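You operate a simulated robot arm through the tools that you are given. There is no shell and no other tool. Be economical: measure what you need, move in short steps, check, and stop when the job is done.

You are at the controls of a simulated robot arm. One attempt, no reset.

Task
Shut the bench drawer.

It is judged by the outcome, as a careful person would: the job done as asked, and still so three seconds after it is handed in. It fails if anything else is knocked over, pushed out of place, dropped, spilled or broken.

Robot
A 6-joint arm with a two-finger parallel gripper on a trunk, on a base that drives. Base frame: it is fixed to the floor where the robot stands at the start and does not move with it; the origin is under the middle of the robot, x ahead of it, y to its left, z up. Readings come in mm, degrees, newtons and seconds.
With the tool pointing down near the work surface it reaches from about 460 to 880 mm from the robot's upright axis, wherever it stands. Its first joint turns from -115.0 to 115.0 degrees. Places, roughly: bench drawer [700, 200, 800]. Payload 4.2 kg.
Tool frame: the origin (TCP) lies between the finger pads and is the grasp point; the fingertips stand 23 mm ahead of it; z points along the fingers, y is the line along which they close. Largest opening 94 mm; finger width 38, thickness 10; the body of the gripper, 54 by 96 mm, starts 39 mm behind the TCP.
Orientation is told as [roll, pitch, yaw] about the base's x, y, z axes, in that order, counted from this pose: with the fingers straight down and closing along the base's y, the tool's x points along the base's -x, its y along +y and its z along -z.

Tools
- The arm moves only by the tool drive_tool. Its argument "deltas" is a list of rows, each a list of 3 entries, a list of its own where there are three numbers: the finger opening in mm, from 0 to 94, then the shift along the base's x, y, z in mm, then the turn, a rotation vector about the base's x, y, z in degrees. In form: [[jaw, [tx, ty, tz], [ax, ay, az]], ...]. A call has 1 to 20 rows; each row is the pose to reach, as a shift and turn from the pose commanded when the call began. Each row takes 0.2 s and may step no farther than 50 mm and 8.6 degrees from the row before; otherwise, or with a gripper value out of range, the whole call is refused. A pose out of reach is approached as far as the arm can. The call stops where the force on the tool passes 40 N (or 10 N more than at its start, if that is more) or the arm is blocked; 0.2 s more then pass. The fingers move at their own pace (about 108 mm/s each) and stop on an object; they squeeze with about 41 N. The grip force told is the motor's: it shows also when the fingers shut on nothing. Time passes only in rows, and 0.2 s behind the last, so rows that repeat a pose let the fingers close. It gives the time, the measured TCP pose, the force on the tool (base axes), the opening and the grip force at its end, in the units of the frame above (readings bear some noise).
- Cameras (640 x 400 px; columns grow to the right, rows downward): "scene" is now at [225.6, 184.1, 1267.7]; the picture's right is [-0.13, -0.99, 0.00], its down [-0.80, 0.11, -0.59] and it looks along [0.58, -0.08, -0.81] (base axes); focal length 268 px, centre (320, 200). "wrist" rides on the gripper at [86, 16, -74] in the tool frame; the picture's right is [-0.18, 0.98, 0.00], its down [-0.58, -0.11, -0.81] and it looks along [-0.79, -0.15, 0.59] (tool axes); focal length 243 px, centre (320, 200).
- snapshot(camera): a new picture of that camera. The clock stands still meanwhile.
- lift_body(by): slides the trunk up (or, below 0, down) by that many mm; the arm and the scene camera ride with it, the base frame stays. It gives what a move gives, with no picture.
- base_move(legs): drives the robot by 1 to 6 legs, each [ahead, turn to the left] in mm and degrees, along the robot's own axes; the way and the turn of a leg run together, so that a leg with both is an arc; at most 1500 mm and 180 degrees a leg. The arm and the cameras ride along, it lands a little off, and it stops where it bumps. It gives what a move gives.
- aim_head(pan, tilt): turns the head with the scene camera to pan (to the left, within 80 degrees either way) and tilt (down, from -29 to 69), counted from straight ahead of the robot. It gives what a move gives.
- locate(camera, pixels): for up to 12 pixels [column, row] of the newest picture of that camera ("zoom" is the newest enlarged one), the place [x, y, z] in the base frame of the surface seen there, good to about 2 mm. The clock stands still meanwhile.
- zoom(camera, box): a new picture of the part [left, top, right, bottom] of that camera's present view, enlarged. The clock stands still meanwhile.
- close_job(): hands the job in; it is judged then, once.

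Keep the steps short. Do not move on a guess: measure, check each grasp and each placing, and mend mistakes. In all there are 80 turns and 68 pictures (those below and enlarged ones count). Leave the gripper open and the arm clear of the work at the hand-in unless told otherwise, and finish with a single line.

The tools are called after "Request:" as name(argument=value, ...) on one line, values as JSON. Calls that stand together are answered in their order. drive_tool: Moves the arm, as the interface text tells. Its arguments: {"type":"object","properties":{"deltas":{"type":"array","items":{"type":"array"}}},"required":["deltas"]} The other tools are called the same way: lift_body (by) slides the trunk up or down; base_move (legs) drives the base; aim_head (pan, tilt) turns the head that bears the scene camera; snapshot (camera) takes a picture; locate (camera, pixels) gives the place of the surface under pixels of a picture; zoom (camera, box) takes an enlarged picture of a part of a camera's view; close_job () hands the job in.

At the start:

```text
clock: 0.0
ee_pos: [409.9, 211.0, 1008.0]
ee_rot: [0.0, 0.0, 0.0]
wrist_force: [0.0, 0.5, 0.1]
gripper_width: 94.1
grasp_force: 0.0
trunk travel left (down, up): [-650.0, 340.0]
robot x, y, heading: [2.2, 2.9, -0.1]
head pan, tilt: [-7.6, 54.2]
```

scene: 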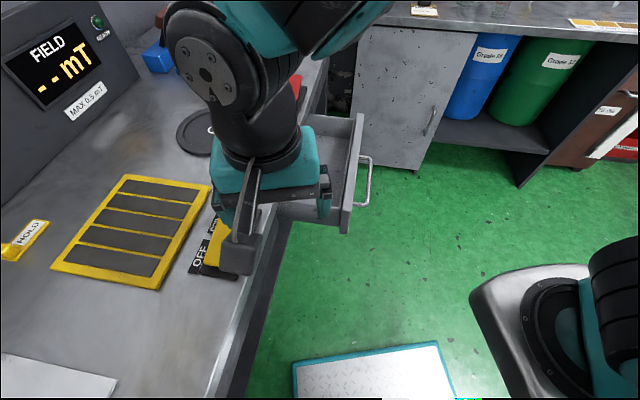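
wrist: 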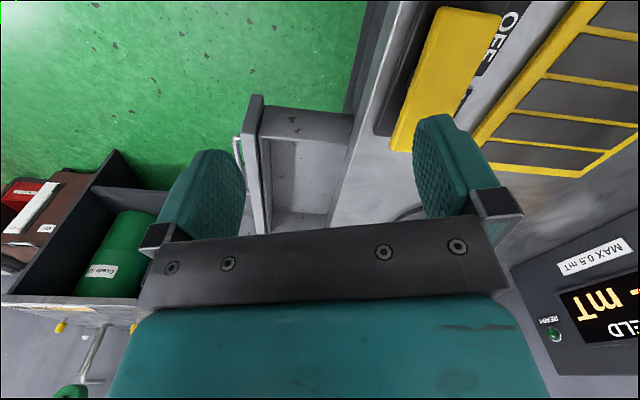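

The drawer appears to be open toward -y (right in the scene picture), with its handle near (365,180). I'll enlarge it and measure the front panel and its surroundings.

Request:
zoom(camera="scene", box=[140, 60, 400, 260])

Request:
locate(camera="scene", pixels=[[358, 120], [345, 228], [368, 158], [363, 200], [345, 130], [335, 180], [320, 195], [300, 90], [230, 240], [195, 130], [150, 270], [250, 310]])

```text
2.00 times, centred on (270, 160) of scene
```

zoom: 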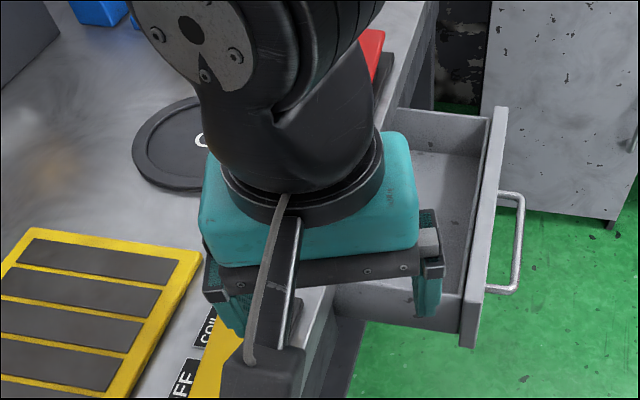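

```text
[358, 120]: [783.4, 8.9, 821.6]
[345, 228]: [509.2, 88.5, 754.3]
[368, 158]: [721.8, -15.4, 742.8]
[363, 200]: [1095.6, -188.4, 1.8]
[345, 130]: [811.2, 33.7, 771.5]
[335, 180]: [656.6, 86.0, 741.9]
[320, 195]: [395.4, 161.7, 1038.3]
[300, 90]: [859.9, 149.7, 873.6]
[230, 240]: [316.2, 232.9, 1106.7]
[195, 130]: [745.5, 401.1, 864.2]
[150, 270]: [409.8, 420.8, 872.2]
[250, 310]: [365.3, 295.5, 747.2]
```

The bench top is at about z = 864 and the drawer sits below it. Next I'll measure the drawer front's corners and the handle in the enlarged picture.

Request:
locate(camera="zoom", pixels=[[503, 112], [495, 112], [475, 300], [468, 340], [483, 230], [520, 200], [515, 270], [505, 290], [440, 180], [430, 130], [380, 300], [375, 50]])

Request:
snapshot(camera="wrist")

```text
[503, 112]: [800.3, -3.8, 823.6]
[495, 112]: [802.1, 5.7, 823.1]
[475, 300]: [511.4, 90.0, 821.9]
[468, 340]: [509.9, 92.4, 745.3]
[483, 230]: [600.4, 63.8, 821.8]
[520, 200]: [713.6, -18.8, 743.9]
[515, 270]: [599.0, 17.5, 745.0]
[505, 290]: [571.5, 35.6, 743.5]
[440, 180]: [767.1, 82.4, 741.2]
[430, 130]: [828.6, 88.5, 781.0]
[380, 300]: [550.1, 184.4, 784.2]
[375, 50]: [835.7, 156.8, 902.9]
```

```text
64 pictures are left
```

wrist: 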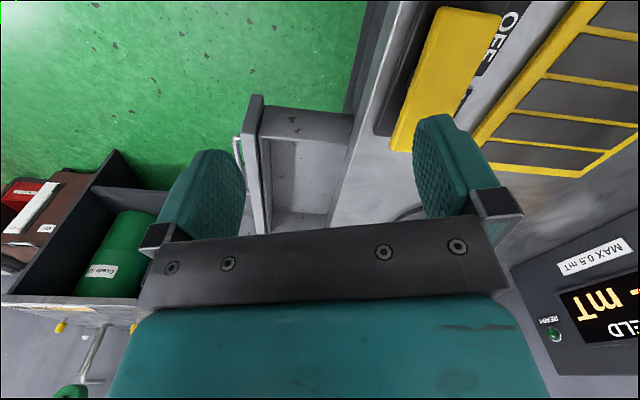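

The drawer front runs from (800,-4) to (511,90), so it is turned about 18°. It closes along (0.31, 0.95). The handle bar is at z≈744, about 41 mm outside the face, with its middle near (656,0). I'll go high and clear to the -y side, turning the tool by 72° with the fingers shut, then look again with the drawer unobstructed.

Request:
drive_tool(deltas=[[60, [15, -26, 0], [0, 0, 7.2]], [30, [30, -52, 0], [0, 0, 14.4]], [0, [45, -78, 0], [0, 0, 21.6]], [0, [60, -104, 0], [0, 0, 28.8]], [0, [75, -130, 0], [0, 0, 36]], [0, [90, -156, 0], [0, 0, 43.2]], [0, [105, -182, 0], [0, 0, 50.4]], [0, [120, -208, 0], [0, 0, 57.6]], [0, [135, -234, 0], [0, 0, 64.8]], [0, [150, -260, 0], [0, 0, 72]], [0, [150, -290, 0], [0, 0, 72]]])

Request:
snapshot(camera="scene")

Request:
snapshot(camera="wrist")

```text
clock: 2.4
ee_pos: [560.5, -79.2, 1008.5]
ee_rot: [0.0, 0.0, 72.2]
wrist_force: [0.0, -0.1, 1.0]
gripper_width: 0.0
grasp_force: 40.4
trunk travel left (down, up): [-650.0, 340.0]
robot x, y, heading: [0.9, 0.9, 0.3]
head pan, tilt: [-7.6, 54.2]
```

```text
63 pictures are left
```

scene: 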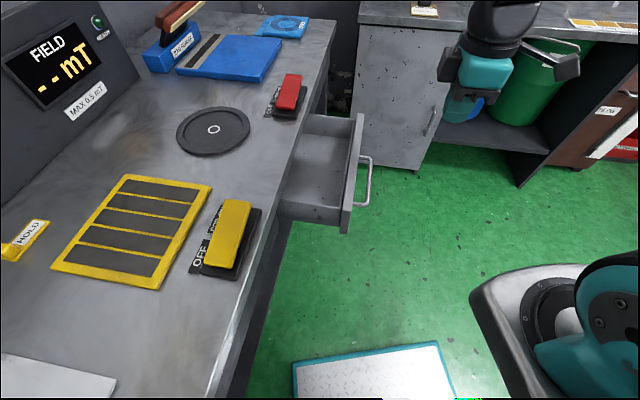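

```text
62 pictures are left
```

wrist: 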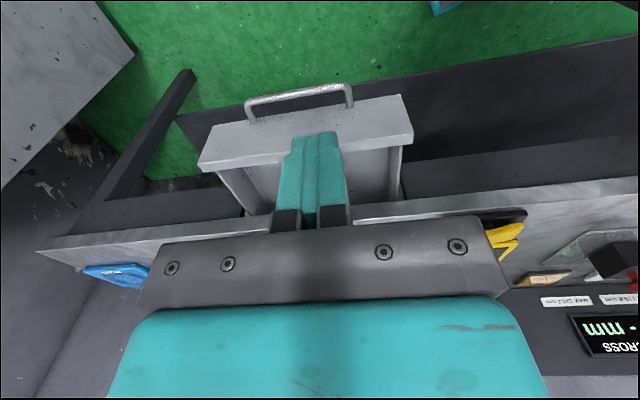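

The drawer is empty and nothing is in its path. I'll measure the bench edge, the bench face and the handle to find how far the drawer must travel.

Request:
zoom(camera="scene", box=[220, 80, 420, 260])

Request:
locate(camera="scene", pixels=[[311, 100], [296, 140], [270, 220], [250, 270], [283, 225], [322, 105], [362, 116], [344, 210], [369, 165], [360, 200], [270, 260], [330, 100]])

```text
2.22 times, centred on (320, 170) of scene
```

zoom: 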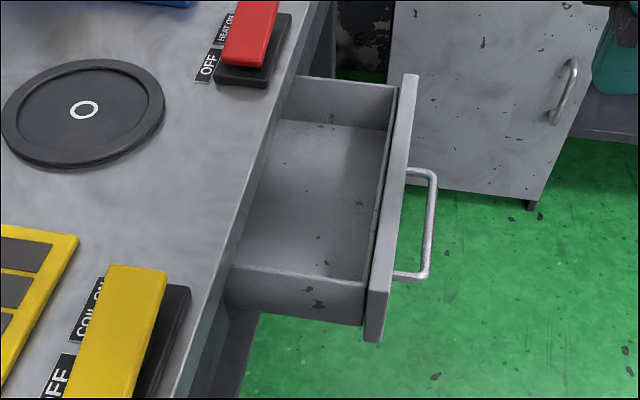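

```text
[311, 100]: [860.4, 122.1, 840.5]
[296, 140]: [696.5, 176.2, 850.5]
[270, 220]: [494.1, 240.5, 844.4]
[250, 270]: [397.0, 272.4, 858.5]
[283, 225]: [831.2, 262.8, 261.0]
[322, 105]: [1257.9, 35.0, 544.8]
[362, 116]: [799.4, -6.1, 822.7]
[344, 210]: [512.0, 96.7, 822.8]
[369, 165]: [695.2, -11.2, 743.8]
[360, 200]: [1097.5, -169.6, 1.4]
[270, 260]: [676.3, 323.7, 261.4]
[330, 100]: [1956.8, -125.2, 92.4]
```

The bench front edge lies about 139 mm ahead of the drawer face along the closing direction. The handle bar's middle is near (652,0,738). I'll go down to (621,-61,738), just outside the bar.

Request:
drive_tool(deltas=[[0, [31, 9, 0], [0, 0, 0]], [0, [61, 18, 0], [0, 0, 0]], [0, [61, 18, -45], [0, 0, 0]], [0, [61, 18, -90], [0, 0, 0]], [0, [61, 18, -135], [0, 0, 0]], [0, [61, 18, -180], [0, 0, 0]], [0, [61, 18, -225], [0, 0, 0]], [0, [61, 18, -270], [0, 0, 0]]])

Request:
snapshot(camera="scene")

Request:
snapshot(camera="wrist")

```text
clock: 4.2
ee_pos: [620.4, -61.2, 737.4]
ee_rot: [-0.1, -0.1, 72.0]
wrist_force: [-0.5, 0.4, 1.0]
gripper_width: 0.1
grasp_force: 40.9
trunk travel left (down, up): [-650.0, 340.0]
robot x, y, heading: [-1.2, 1.6, -0.0]
head pan, tilt: [-7.6, 54.2]
```

```text
60 pictures are left
```

scene: 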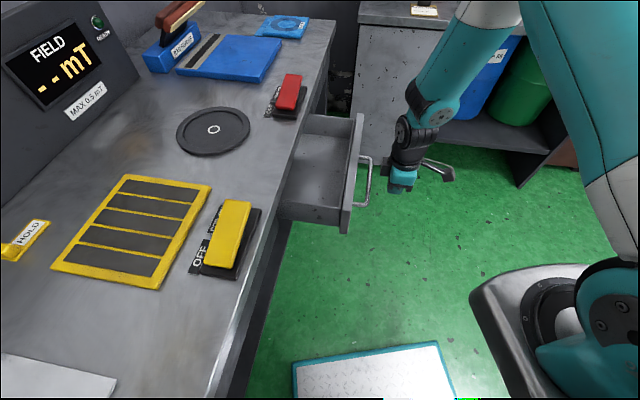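

```text
59 pictures are left
```

wrist: 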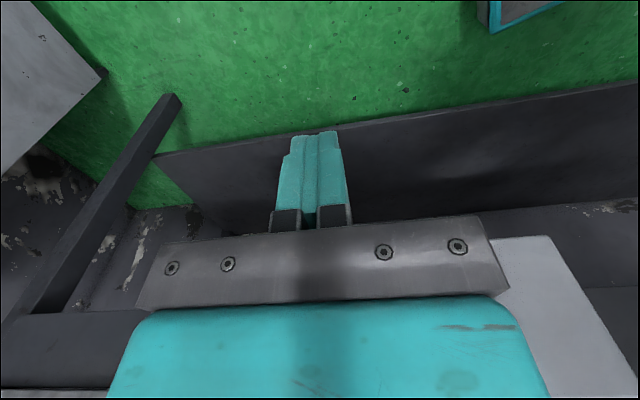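

The tool is outside the handle, at the right height and clear. I'll ease it along the closing direction for 80 mm and watch the force.

Request:
drive_tool(deltas=[[0, [4.6, 14.3, 0], [0, 0, 0]], [0, [9.3, 28.5, 0], [0, 0, 0]], [0, [12.4, 38, 0], [0, 0, 0]], [0, [15.5, 47.6, 0], [0, 0, 0]], [0, [18.5, 57.1, 0], [0, 0, 0]], [0, [21.6, 66.6, 0], [0, 0, 0]], [0, [24.7, 76.1, 0], [0, 0, 0]]])

Request:
snapshot(camera="scene")

```text
clock: 5.8
ee_pos: [645.8, 14.8, 738.8]
ee_rot: [0.0, 0.0, 72.0]
wrist_force: [0.3, 0.3, -0.7]
gripper_width: 0.1
grasp_force: 40.7
trunk travel left (down, up): [-650.0, 340.0]
robot x, y, heading: [-3.2, 0.8, 0.1]
head pan, tilt: [-7.6, 54.2]
```

```text
58 pictures are left
```

scene: 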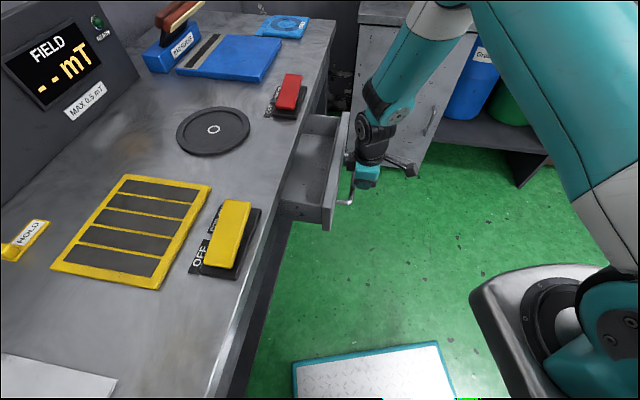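

The drawer is sliding freely with almost no force. I'll push another 80 mm.

Request:
drive_tool(deltas=[[0, [3.1, 9.5, 0], [0, 0, 0]], [0, [6.2, 19, 0], [0, 0, 0]], [0, [9.3, 28.5, 0], [0, 0, 0]], [0, [12.4, 38, 0], [0, 0, 0]], [0, [15.5, 47.6, 0], [0, 0, 0]], [0, [18.5, 57.1, 0], [0, 0, 0]], [0, [21.6, 66.6, 0], [0, 0, 0]], [0, [24.7, 76.1, 0], [0, 0, 0]]])

Request:
zoom(camera="scene", box=[220, 60, 420, 240])

Request:
snapshot(camera="wrist")

```text
clock: 7.6
ee_pos: [670.3, 91.7, 737.7]
ee_rot: [0.0, 0.0, 72.0]
wrist_force: [1.0, 0.1, -0.1]
gripper_width: 0.0
grasp_force: 41.3
trunk travel left (down, up): [-650.0, 340.0]
robot x, y, heading: [-1.5, -2.2, 0.2]
head pan, tilt: [-7.6, 54.2]
```

```text
2.22 times, centred on (320, 150) of scene
```

zoom: 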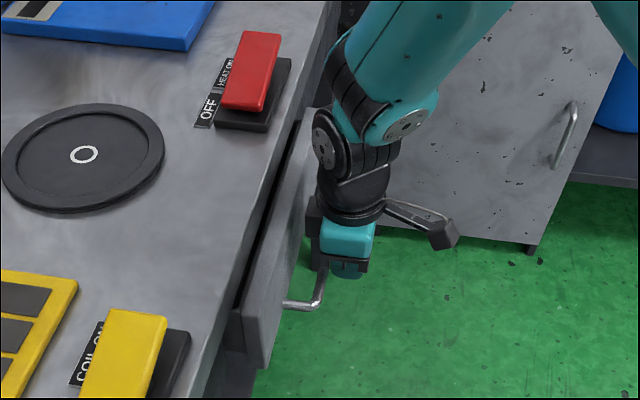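

```text
56 pictures are left
```

wrist: 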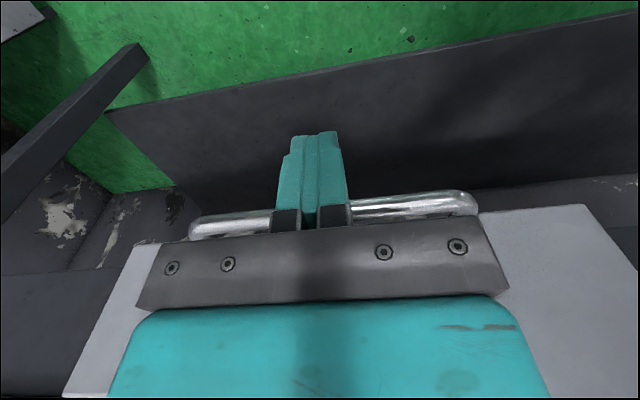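

About 25 mm remain. Before going on, I'll check how far the wrist joint is from the bench edge and the red switch.

Request:
locate(camera="zoom", pixels=[[322, 145], [335, 70], [320, 180], [312, 230], [308, 215], [305, 112], [295, 125], [250, 365], [268, 360], [250, 270], [290, 95], [240, 345]])

```text
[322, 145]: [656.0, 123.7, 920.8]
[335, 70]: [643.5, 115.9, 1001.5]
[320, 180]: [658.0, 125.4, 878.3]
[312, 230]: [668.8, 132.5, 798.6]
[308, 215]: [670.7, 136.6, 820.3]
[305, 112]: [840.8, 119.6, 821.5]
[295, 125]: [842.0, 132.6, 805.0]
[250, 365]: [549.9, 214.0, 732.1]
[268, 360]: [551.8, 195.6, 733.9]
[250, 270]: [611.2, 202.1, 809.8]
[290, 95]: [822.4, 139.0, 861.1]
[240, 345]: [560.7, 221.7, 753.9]
```

The gripper's leading part is 45 mm short of the bench edge. The drawer panel's back side is about 9 mm from the bench edge plane, and it may seat somewhat deeper. I'll go on slowly in 3 mm rows, up to 30 mm, until it meets a stop.

Request:
drive_tool(deltas=[[0, [0.9, 2.9, 0], [0, 0, 0]], [0, [1.9, 5.7, 0], [0, 0, 0]], [0, [2.8, 8.6, 0], [0, 0, 0]], [0, [3.7, 11.4, 0], [0, 0, 0]], [0, [4.6, 14.3, 0], [0, 0, 0]], [0, [5.6, 17.1, 0], [0, 0, 0]], [0, [6.5, 20, 0], [0, 0, 0]], [0, [7.4, 22.8, 0], [0, 0, 0]], [0, [8.3, 25.7, 0], [0, 0, 0]], [0, [9.3, 28.5, 0], [0, 0, 0]]])

Request:
zoom(camera="scene", box=[220, 60, 420, 240])

```text
clock: 9.8
ee_pos: [678.8, 120.7, 738.2]
ee_rot: [0.0, 0.0, 71.9]
wrist_force: [-0.2, -1.4, -0.6]
gripper_width: 0.1
grasp_force: 41.1
trunk travel left (down, up): [-650.0, 340.0]
robot x, y, heading: [-2.8, 1.3, -0.0]
head pan, tilt: [-7.6, 54.2]
```

```text
2.22 times, centred on (320, 150) of scene
```

zoom: 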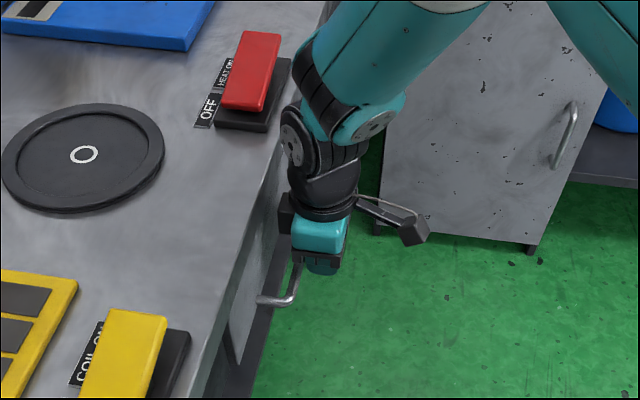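

The drawer face is now about flush with the bench edge and still no stop. I'll measure the panel against the bench's face and the gripper's clearance before pushing further.

Request:
locate(camera="zoom", pixels=[[240, 350], [250, 320], [237, 320], [228, 345], [222, 370], [215, 340], [270, 215], [282, 225], [284, 200], [258, 340], [265, 240], [235, 260]])

Request:
snapshot(camera="wrist")

```text
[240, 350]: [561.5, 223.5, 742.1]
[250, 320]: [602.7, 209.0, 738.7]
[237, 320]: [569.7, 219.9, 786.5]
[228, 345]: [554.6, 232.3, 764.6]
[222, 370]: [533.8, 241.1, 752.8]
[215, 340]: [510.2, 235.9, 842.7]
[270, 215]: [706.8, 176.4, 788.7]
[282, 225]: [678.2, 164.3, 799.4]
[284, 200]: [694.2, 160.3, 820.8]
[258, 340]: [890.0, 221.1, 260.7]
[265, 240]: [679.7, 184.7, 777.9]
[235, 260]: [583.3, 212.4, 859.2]
```

```text
54 pictures are left
```

wrist: 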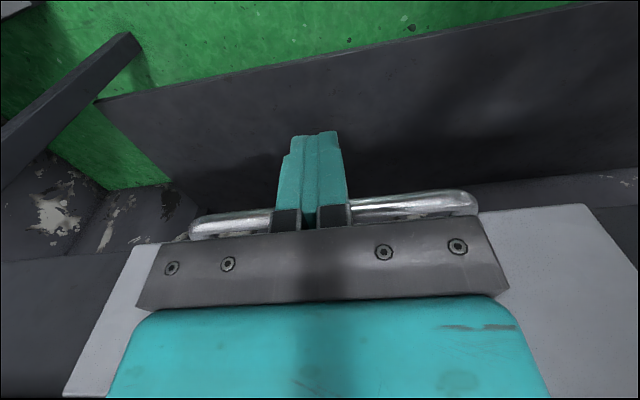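

The panel face is at 386 mm along the closing direction and the cabinet face is at 394, so it should seat in about 8 mm. The gripper has about 15 mm to the bench edge. I'll go up to 11 mm in small rows.

Request:
drive_tool(deltas=[[0, [0.6, 1.9, 0], [0, 0, 0]], [0, [1.2, 3.8, 0], [0, 0, 0]], [0, [1.9, 5.7, 0], [0, 0, 0]], [0, [2.5, 7.6, 0], [0, 0, 0]], [0, [3.1, 9.5, 0], [0, 0, 0]], [0, [3.4, 10.5, 0], [0, 0, 0]]])

Request:
zoom(camera="scene", box=[220, 60, 420, 240])

```text
clock: 10.7
ee_pos: [679.4, 120.8, 738.1]
ee_rot: [0.3, 0.7, 71.7]
wrist_force: [-3.7, -6.3, 4.0]
gripper_width: 0.1
grasp_force: 41.6
trunk travel left (down, up): [-650.0, 340.0]
robot x, y, heading: [-1.4, 1.5, -0.2]
head pan, tilt: [-7.6, 54.2]
stopped in row 4: the force on the tool passed its limit (the readings are from after the stop); the commanded pose is now the measured one
```

```text
2.22 times, centred on (320, 150) of scene
```

zoom: 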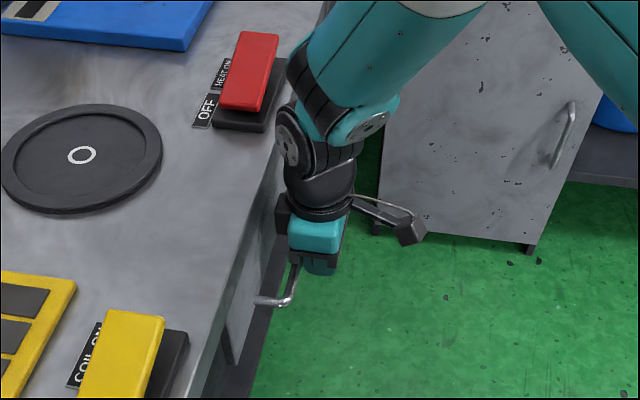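

It stopped on force. I'll back off 60 mm and measure the panel against the cabinet to tell whether this is the drawer's end stop.

Request:
drive_tool(deltas=[[0, [-3.1, -9.5, 0], [0, 0, 0]], [0, [-9.3, -28.5, 0], [0, 0, 0]], [0, [-18.5, -57.1, 0], [0, 0, 0]], [0, [-30, -95, 0], [0, 0, 0]], [0, [-45, -140, 0], [0, 0, 0]], [0, [-60, -185, 0], [0, 0, 0]]])

Request:
zoom(camera="scene", box=[220, 60, 380, 240])

Request:
snapshot(camera="wrist")

```text
clock: 12.1
ee_pos: [619.7, -63.5, 737.2]
ee_rot: [0.3, 0.7, 71.7]
wrist_force: [-0.9, 0.8, 0.2]
gripper_width: 0.1
grasp_force: 40.9
trunk travel left (down, up): [-650.0, 340.0]
robot x, y, heading: [-0.6, 0.3, -0.4]
head pan, tilt: [-7.6, 54.2]
```

```text
2.22 times, centred on (300, 150) of scene
```

zoom: 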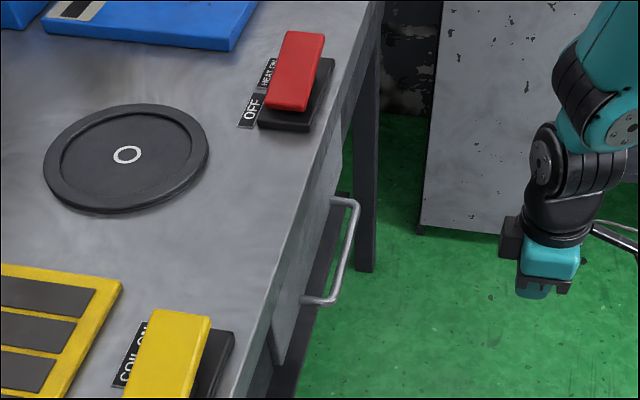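

```text
51 pictures are left
```

wrist: 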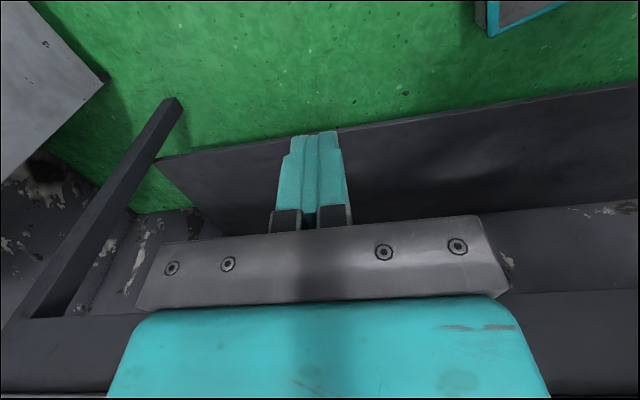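

The drawer is in under the bench top. I'll measure the panel's edge and the cabinet face beside it.

Request:
locate(camera="zoom", pixels=[[283, 345], [277, 355], [270, 350], [265, 365], [255, 385], [300, 280], [325, 215], [335, 175], [340, 150], [345, 135], [355, 210], [340, 270]])

Request:
zoom(camera="scene", box=[260, 170, 320, 240])

```text
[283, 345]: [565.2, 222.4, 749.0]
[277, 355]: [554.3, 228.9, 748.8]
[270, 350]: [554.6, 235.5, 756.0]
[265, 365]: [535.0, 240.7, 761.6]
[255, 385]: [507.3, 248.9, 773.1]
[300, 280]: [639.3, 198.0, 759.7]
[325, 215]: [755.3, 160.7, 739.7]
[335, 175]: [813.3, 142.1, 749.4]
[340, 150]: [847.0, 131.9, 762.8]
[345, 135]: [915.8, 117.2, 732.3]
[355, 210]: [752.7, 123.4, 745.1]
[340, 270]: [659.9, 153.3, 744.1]
```

```text
5.71 times, centred on (290, 205) of scene
```

zoom: 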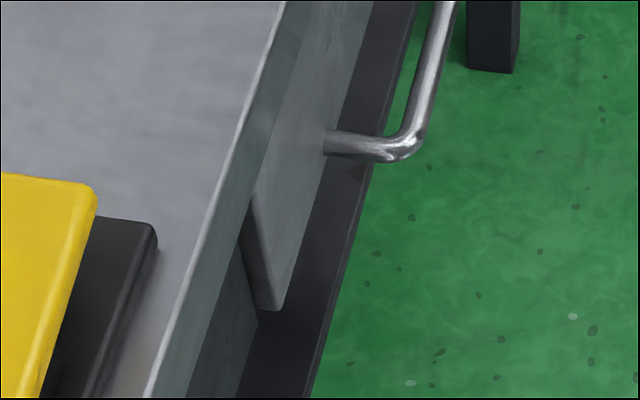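

The face reads 386 mm all along and the cabinet face 394, so the panel stands 8 mm proud. I need to know whether it is an overlay front seated on the cabinet, so I'll measure its side edge.

Request:
locate(camera="zoom", pixels=[[275, 295], [265, 290], [258, 290], [252, 280], [246, 265], [240, 290], [225, 330], [262, 250], [254, 225], [249, 225], [244, 240], [300, 350]])

Request:
aim_head(pan=15, tilt=54)

Request:
lift_body(by=-250)

Request:
snapshot(camera="scene")

```text
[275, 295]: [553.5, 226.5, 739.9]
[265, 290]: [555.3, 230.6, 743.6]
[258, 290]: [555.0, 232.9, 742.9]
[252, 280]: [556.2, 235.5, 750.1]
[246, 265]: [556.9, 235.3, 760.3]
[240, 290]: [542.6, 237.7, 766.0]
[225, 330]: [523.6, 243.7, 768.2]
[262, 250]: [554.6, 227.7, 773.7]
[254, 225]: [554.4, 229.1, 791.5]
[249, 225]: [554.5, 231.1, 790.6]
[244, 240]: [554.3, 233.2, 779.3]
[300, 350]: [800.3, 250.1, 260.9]
```

```text
clock: 13.0
ee_pos: [619.0, -63.6, 736.9]
ee_rot: [0.1, 0.7, 71.6]
wrist_force: [-1.0, 0.3, 0.8]
gripper_width: 0.2
grasp_force: 41.1
trunk travel left (down, up): [-650.0, 340.0]
robot x, y, heading: [-3.9, 2.7, 0.0]
head pan, tilt: [15.0, 54.0]
```

```text
clock: 15.6
ee_pos: [619.4, -64.8, 487.7]
ee_rot: [0.3, 0.6, 71.6]
wrist_force: [0.7, 0.9, -0.3]
gripper_width: 0.2
grasp_force: 40.9
trunk travel left (down, up): [-400.0, 590.0]
robot x, y, heading: [-1.5, -0.0, -0.3]
head pan, tilt: [15.0, 54.0]
```

```text
49 pictures are left
```

scene: 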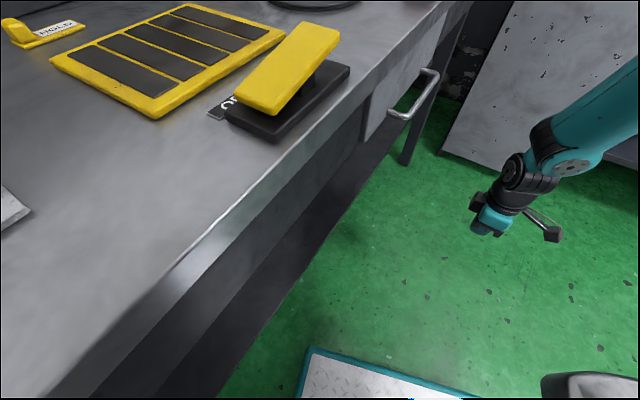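

The side edge meets the cabinet face with no visible gap. I'll look closer from this lower viewpoint to be sure.

Request:
lift_body(by=-150)

Request:
aim_head(pan=15, tilt=25)

Request:
snapshot(camera="scene")

```text
clock: 17.3
ee_pos: [620.5, -63.0, 336.1]
ee_rot: [0.2, 0.5, 71.5]
wrist_force: [-0.9, 0.4, -0.5]
gripper_width: 0.0
grasp_force: 40.6
trunk travel left (down, up): [-250.0, 740.0]
robot x, y, heading: [1.6, -1.5, -0.2]
head pan, tilt: [15.0, 54.0]
```

```text
clock: 18.2
ee_pos: [619.9, -63.7, 337.0]
ee_rot: [0.2, 0.6, 71.6]
wrist_force: [-0.3, -0.4, 0.3]
gripper_width: 0.1
grasp_force: 41.1
trunk travel left (down, up): [-250.0, 740.0]
robot x, y, heading: [2.4, 0.7, -0.1]
head pan, tilt: [15.0, 25.0]
```

```text
48 pictures are left
```

scene: 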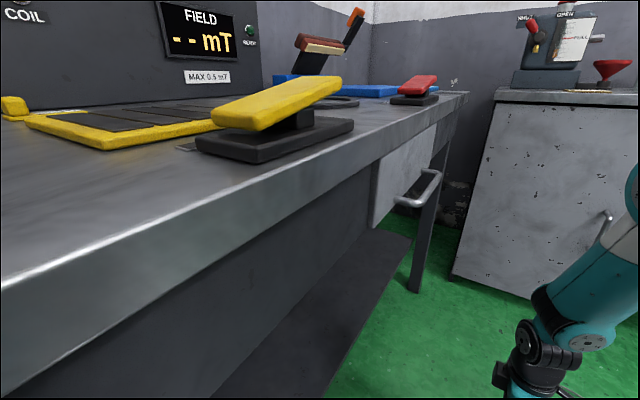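

Request:
zoom(camera="scene", box=[350, 120, 460, 240])

```text
3.33 times, centred on (405, 180) of scene
```

zoom: 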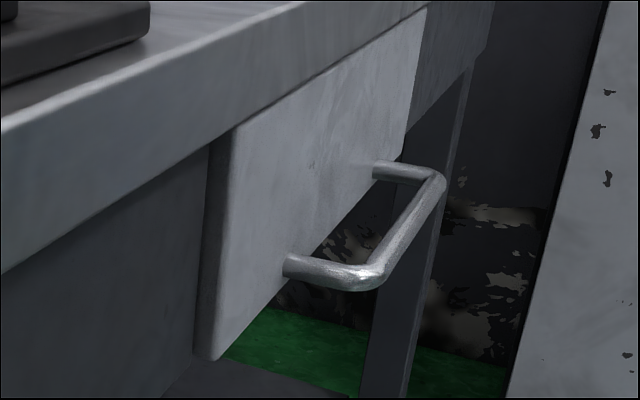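

Request:
locate(camera="zoom", pixels=[[236, 240], [225, 240], [216, 240], [211, 240], [206, 240], [200, 240], [193, 240], [180, 260], [150, 260], [204, 340], [440, 120], [425, 150]])

```text
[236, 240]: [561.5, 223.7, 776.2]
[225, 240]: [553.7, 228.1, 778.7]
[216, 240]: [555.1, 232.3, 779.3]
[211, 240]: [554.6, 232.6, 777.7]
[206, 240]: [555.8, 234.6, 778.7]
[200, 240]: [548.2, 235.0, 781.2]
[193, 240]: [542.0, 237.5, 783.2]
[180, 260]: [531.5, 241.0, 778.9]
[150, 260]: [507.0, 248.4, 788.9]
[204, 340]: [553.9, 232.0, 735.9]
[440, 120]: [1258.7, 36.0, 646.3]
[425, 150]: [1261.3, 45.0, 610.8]
```

The panel stands 8 mm proud of the apron, evenly end to end. I need to see whether it is seated or held by something, so I'll lower the camera further and look beneath the bench.

Request:
lift_body(by=-220)

Request:
aim_head(pan=10, tilt=-10)

Request:
snapshot(camera="scene")

Request:
zoom(camera="scene", box=[300, 100, 460, 200])

```text
clock: 20.6
ee_pos: [620.0, -63.4, 116.4]
ee_rot: [0.3, 0.6, 71.6]
wrist_force: [0.4, -0.4, 0.5]
gripper_width: 0.0
grasp_force: 41.1
trunk travel left (down, up): [-30.0, 960.0]
robot x, y, heading: [-3.4, -1.1, -0.0]
head pan, tilt: [15.0, 25.0]
```

```text
clock: 21.6
ee_pos: [620.2, -62.3, 116.7]
ee_rot: [0.3, 0.7, 71.6]
wrist_force: [-0.2, 0.5, 0.3]
gripper_width: 0.0
grasp_force: 40.9
trunk travel left (down, up): [-30.0, 960.0]
robot x, y, heading: [-0.9, -2.4, -0.2]
head pan, tilt: [10.0, -10.0]
```

```text
46 pictures are left
```

scene: 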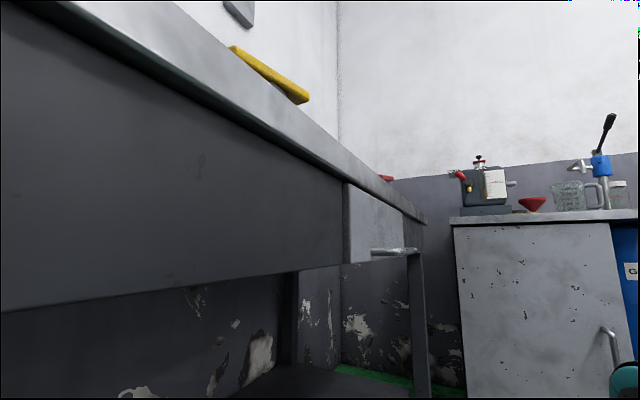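

```text
4.00 times, centred on (380, 150) of scene
```

zoom: 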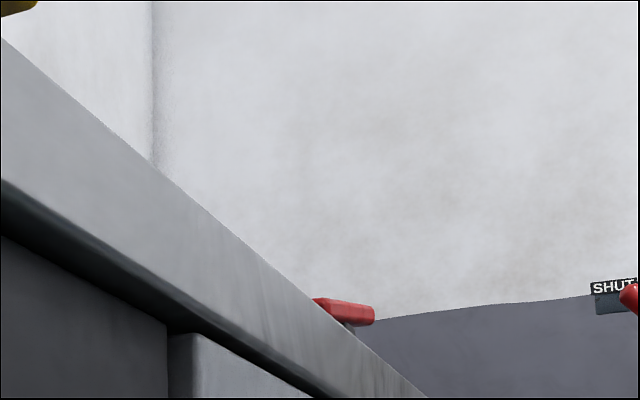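

Request:
zoom(camera="scene", box=[320, 170, 430, 280])

Request:
locate(camera="scene", pixels=[[338, 230], [342, 230], [345, 230], [348, 230], [351, 230], [355, 230], [380, 225], [400, 225], [403, 225], [410, 235]])

```text
3.64 times, centred on (375, 225) of scene
```

zoom: 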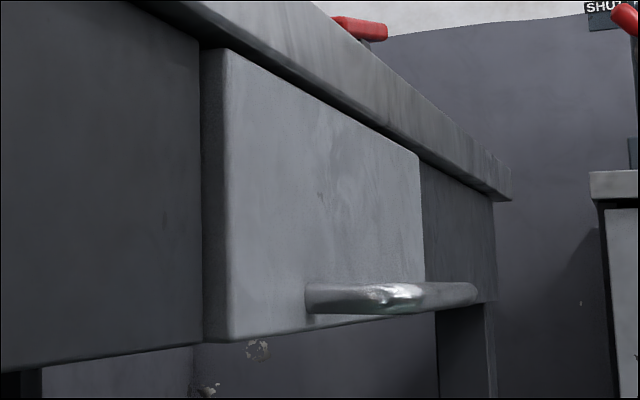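

```text
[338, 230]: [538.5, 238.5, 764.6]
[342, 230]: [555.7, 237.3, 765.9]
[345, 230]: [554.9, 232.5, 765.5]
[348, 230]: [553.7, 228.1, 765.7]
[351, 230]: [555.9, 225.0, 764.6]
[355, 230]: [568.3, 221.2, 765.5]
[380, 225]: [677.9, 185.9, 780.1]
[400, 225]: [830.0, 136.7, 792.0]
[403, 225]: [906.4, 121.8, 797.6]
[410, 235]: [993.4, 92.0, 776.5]
```

The panel fits into an opening, with a thin gap at its side (surface at 397 beside it), so it could possibly sit deeper than now. I'll go back up, with the tool 20 mm lower than before so no part of the gripper can touch the bench top, and press again.

Request:
lift_body(by=600)

Request:
aim_head(pan=-7.6, tilt=54.2)

Request:
drive_tool(deltas=[[0, [9.3, 28.5, 0], [0, 0, 0]], [0, [18.5, 57, 0], [0, 0, 0]], [0, [27.8, 85.6, 0], [0, 0, 0]], [0, [37, 114, 0], [0, 0, 0]], [0, [46.3, 142.6, 0], [0, 0, 0]], [0, [52.5, 161.7, 0], [0, 0, 0]], [0, [56, 172.5, 0], [0, 0, 0]]])

Request:
zoom(camera="scene", box=[220, 80, 380, 240])

```text
refused: 600 is not a number from -400 to 400
```

```text
clock: 22.9
ee_pos: [619.5, -63.4, 116.3]
ee_rot: [0.2, 0.6, 71.5]
wrist_force: [0.0, 0.9, -0.1]
gripper_width: 0.2
grasp_force: 41.1
trunk travel left (down, up): [-30.0, 960.0]
robot x, y, heading: [1.4, -1.1, -0.1]
head pan, tilt: [-7.6, 54.2]
```

```text
clock: 24.5
ee_pos: [676.0, 109.4, 116.5]
ee_rot: [0.3, 0.6, 71.7]
wrist_force: [-0.5, 0.3, -0.2]
gripper_width: 0.0
grasp_force: 41.2
trunk travel left (down, up): [-30.0, 960.0]
robot x, y, heading: [-0.3, -0.6, -0.2]
head pan, tilt: [-7.6, 54.2]
```

```text
2.50 times, centred on (300, 160) of scene
```

zoom: 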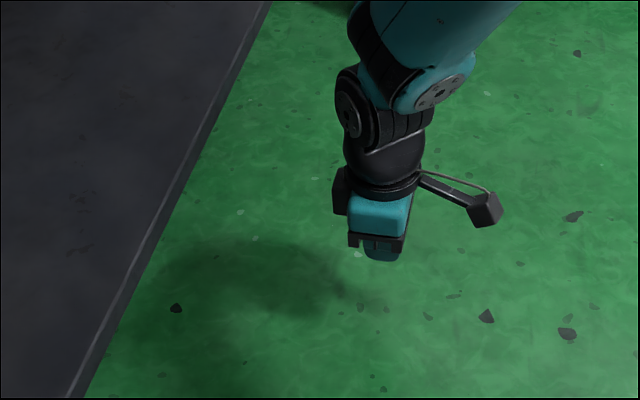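

The lift was refused because the most allowed per call is 400, so the arm moved in low. It touched nothing: the force is about 0. I'll take it straight back the way it came, then lift in two steps.

Request:
drive_tool(deltas=[[0, [-9.3, -28.5, 0], [0, 0, 0]], [0, [-18.5, -57, 0], [0, 0, 0]], [0, [-27.8, -85.6, 0], [0, 0, 0]], [0, [-37, -114, 0], [0, 0, 0]], [0, [-46.3, -142.6, 0], [0, 0, 0]], [0, [-56, -172.5, 0], [0, 0, 0]]])

```text
clock: 25.9
ee_pos: [619.5, -63.1, 118.2]
ee_rot: [0.3, 0.6, 71.8]
wrist_force: [0.3, 0.2, 0.0]
gripper_width: 0.0
grasp_force: 40.3
trunk travel left (down, up): [-30.0, 960.0]
robot x, y, heading: [-1.2, 3.9, -0.0]
head pan, tilt: [-7.6, 54.2]
```

The arm is back clear of the handle. Now I'll lift to z≈717.

Request:
lift_body(by=300)

Request:
lift_body(by=300)

```text
clock: 28.9
ee_pos: [619.6, -63.9, 416.9]
ee_rot: [0.2, 0.6, 71.6]
wrist_force: [-0.4, -0.7, 0.0]
gripper_width: 0.1
grasp_force: 40.8
trunk travel left (down, up): [-330.0, 660.0]
robot x, y, heading: [1.9, -1.6, -0.0]
head pan, tilt: [-7.6, 54.2]
```

```text
clock: 31.9
ee_pos: [619.0, -65.1, 718.7]
ee_rot: [0.2, 0.7, 71.6]
wrist_force: [-0.1, -0.3, 0.5]
gripper_width: 0.1
grasp_force: 41.2
trunk travel left (down, up): [-630.0, 360.0]
robot x, y, heading: [-1.2, -1.8, -0.1]
head pan, tilt: [-7.6, 54.2]
```

The height is 718 as wanted. I'll approach to about 12 mm short of the bar.

Request:
drive_tool(deltas=[[0, [9.3, 28.5, 0], [0, 0, 0]], [0, [18.5, 57, 0], [0, 0, 0]], [0, [27.8, 85.6, 0], [0, 0, 0]], [0, [37, 114, 0], [0, 0, 0]], [0, [46.3, 142.6, 0], [0, 0, 0]], [0, [55.6, 171.2, 0], [0, 0, 0]]])

Request:
drive_tool(deltas=[[0, [0.9, 2.9, 0], [0, 0, 0]], [0, [1.9, 5.7, 0], [0, 0, 0]], [0, [2.8, 8.6, 0], [0, 0, 0]], [0, [3.7, 11.4, 0], [0, 0, 0]], [0, [4.6, 14.3, 0], [0, 0, 0]], [0, [5.6, 17.1, 0], [0, 0, 0]], [0, [6.5, 20, 0], [0, 0, 0]], [0, [7.4, 22.8, 0], [0, 0, 0]]])

Request:
zoom(camera="scene", box=[220, 80, 380, 240])

```text
clock: 33.3
ee_pos: [675.3, 106.8, 718.0]
ee_rot: [0.3, 0.7, 71.7]
wrist_force: [-0.2, 0.0, 0.1]
gripper_width: 0.1
grasp_force: 41.1
trunk travel left (down, up): [-630.0, 360.0]
robot x, y, heading: [-3.4, 0.0, -0.4]
head pan, tilt: [-7.6, 54.2]
```

```text
clock: 34.9
ee_pos: [679.5, 119.1, 715.5]
ee_rot: [0.4, 1.4, 71.0]
wrist_force: [-3.4, -5.6, 2.3]
gripper_width: 0.2
grasp_force: 40.7
trunk travel left (down, up): [-630.0, 360.0]
robot x, y, heading: [-2.0, 0.9, -0.4]
head pan, tilt: [-7.6, 54.2]
stopped in row 7: the force on the tool passed its limit (the readings are from after the stop); the commanded pose is now the measured one
```

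```text
2.50 times, centred on (300, 160) of scene
```

zoom: 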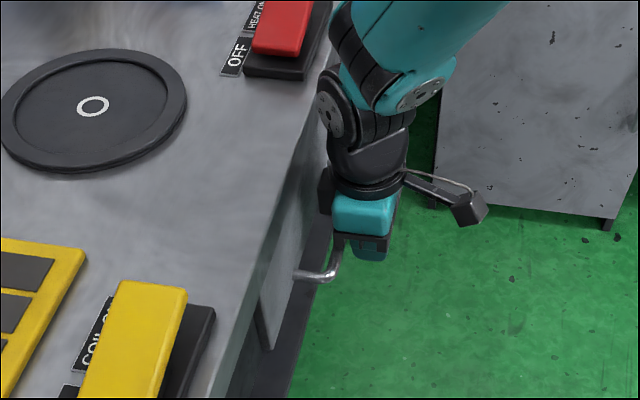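

It stopped hard on the handle at the same place as before (tool at 323–325 along the closing direction), with the gripper well clear of the bench. So this is the drawer's own end stop. I'll back off, rise clear, open the fingers, and check that the drawer stays.

Request:
drive_tool(deltas=[[0, [-9.3, -28.5, 0], [0, 0, 0]], [0, [-18.5, -57, 0], [0, 0, 0]], [0, [-31, -95, 0], [0, 0, 0]], [0, [-45, -140, 0], [0, 0, 0]], [0, [-60, -185, 0], [0, 0, 0]], [30, [-60, -185, 45], [0, 0, 0]], [60, [-60, -185, 90], [0, 0, 0]], [94, [-60, -185, 135], [0, 0, 0]], [94, [-60, -185, 180], [0, 0, 0]], [94, [-60, -185, 225], [0, 0, 0]], [94, [-60, -185, 250], [0, 0, 0]]])

Request:
snapshot(camera="scene")

Request:
zoom(camera="scene", box=[220, 80, 380, 240])

Request:
locate(camera="zoom", pixels=[[270, 325], [285, 290], [315, 210]])

```text
clock: 37.3
ee_pos: [618.5, -62.7, 967.0]
ee_rot: [0.5, 1.3, 71.1]
wrist_force: [-0.2, 0.2, 0.0]
gripper_width: 93.9
grasp_force: 0.0
trunk travel left (down, up): [-630.0, 360.0]
robot x, y, heading: [-0.4, -0.5, 0.1]
head pan, tilt: [-7.6, 54.2]
```

```text
41 pictures are left
```

scene: 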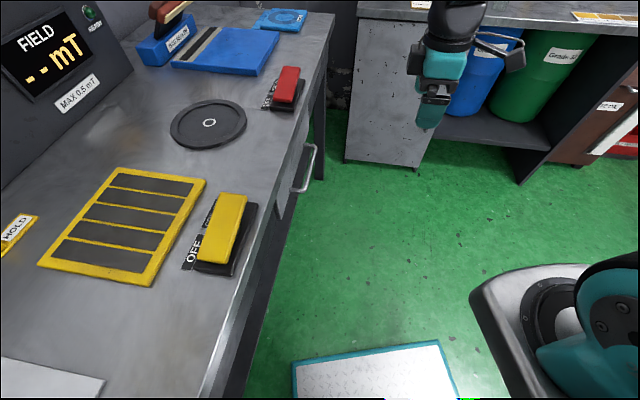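

```text
2.50 times, centred on (300, 160) of scene
```

zoom: 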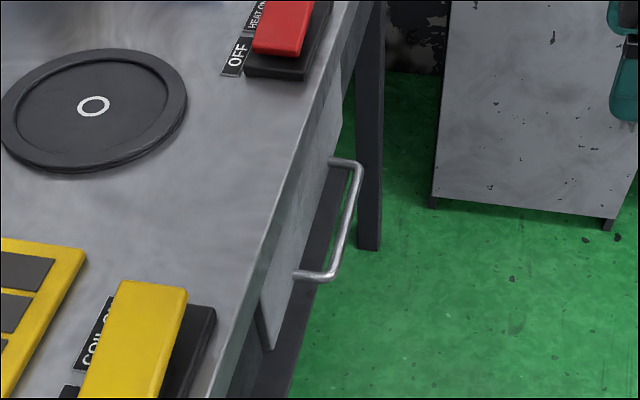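

```text
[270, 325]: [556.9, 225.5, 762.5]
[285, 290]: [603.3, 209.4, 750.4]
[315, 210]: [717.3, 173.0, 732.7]
```

The drawer stays at its end stop with its face at 386, and the bench items are where they were. The gripper is open and clear, so I'll hand in.

Request:
close_job()

```text
The job is handed in.
```

The bench drawer is pushed shut to its end stop, its front standing about 8 mm proud of the bench apron; nothing else was disturbed, and the gripper is open and clear.
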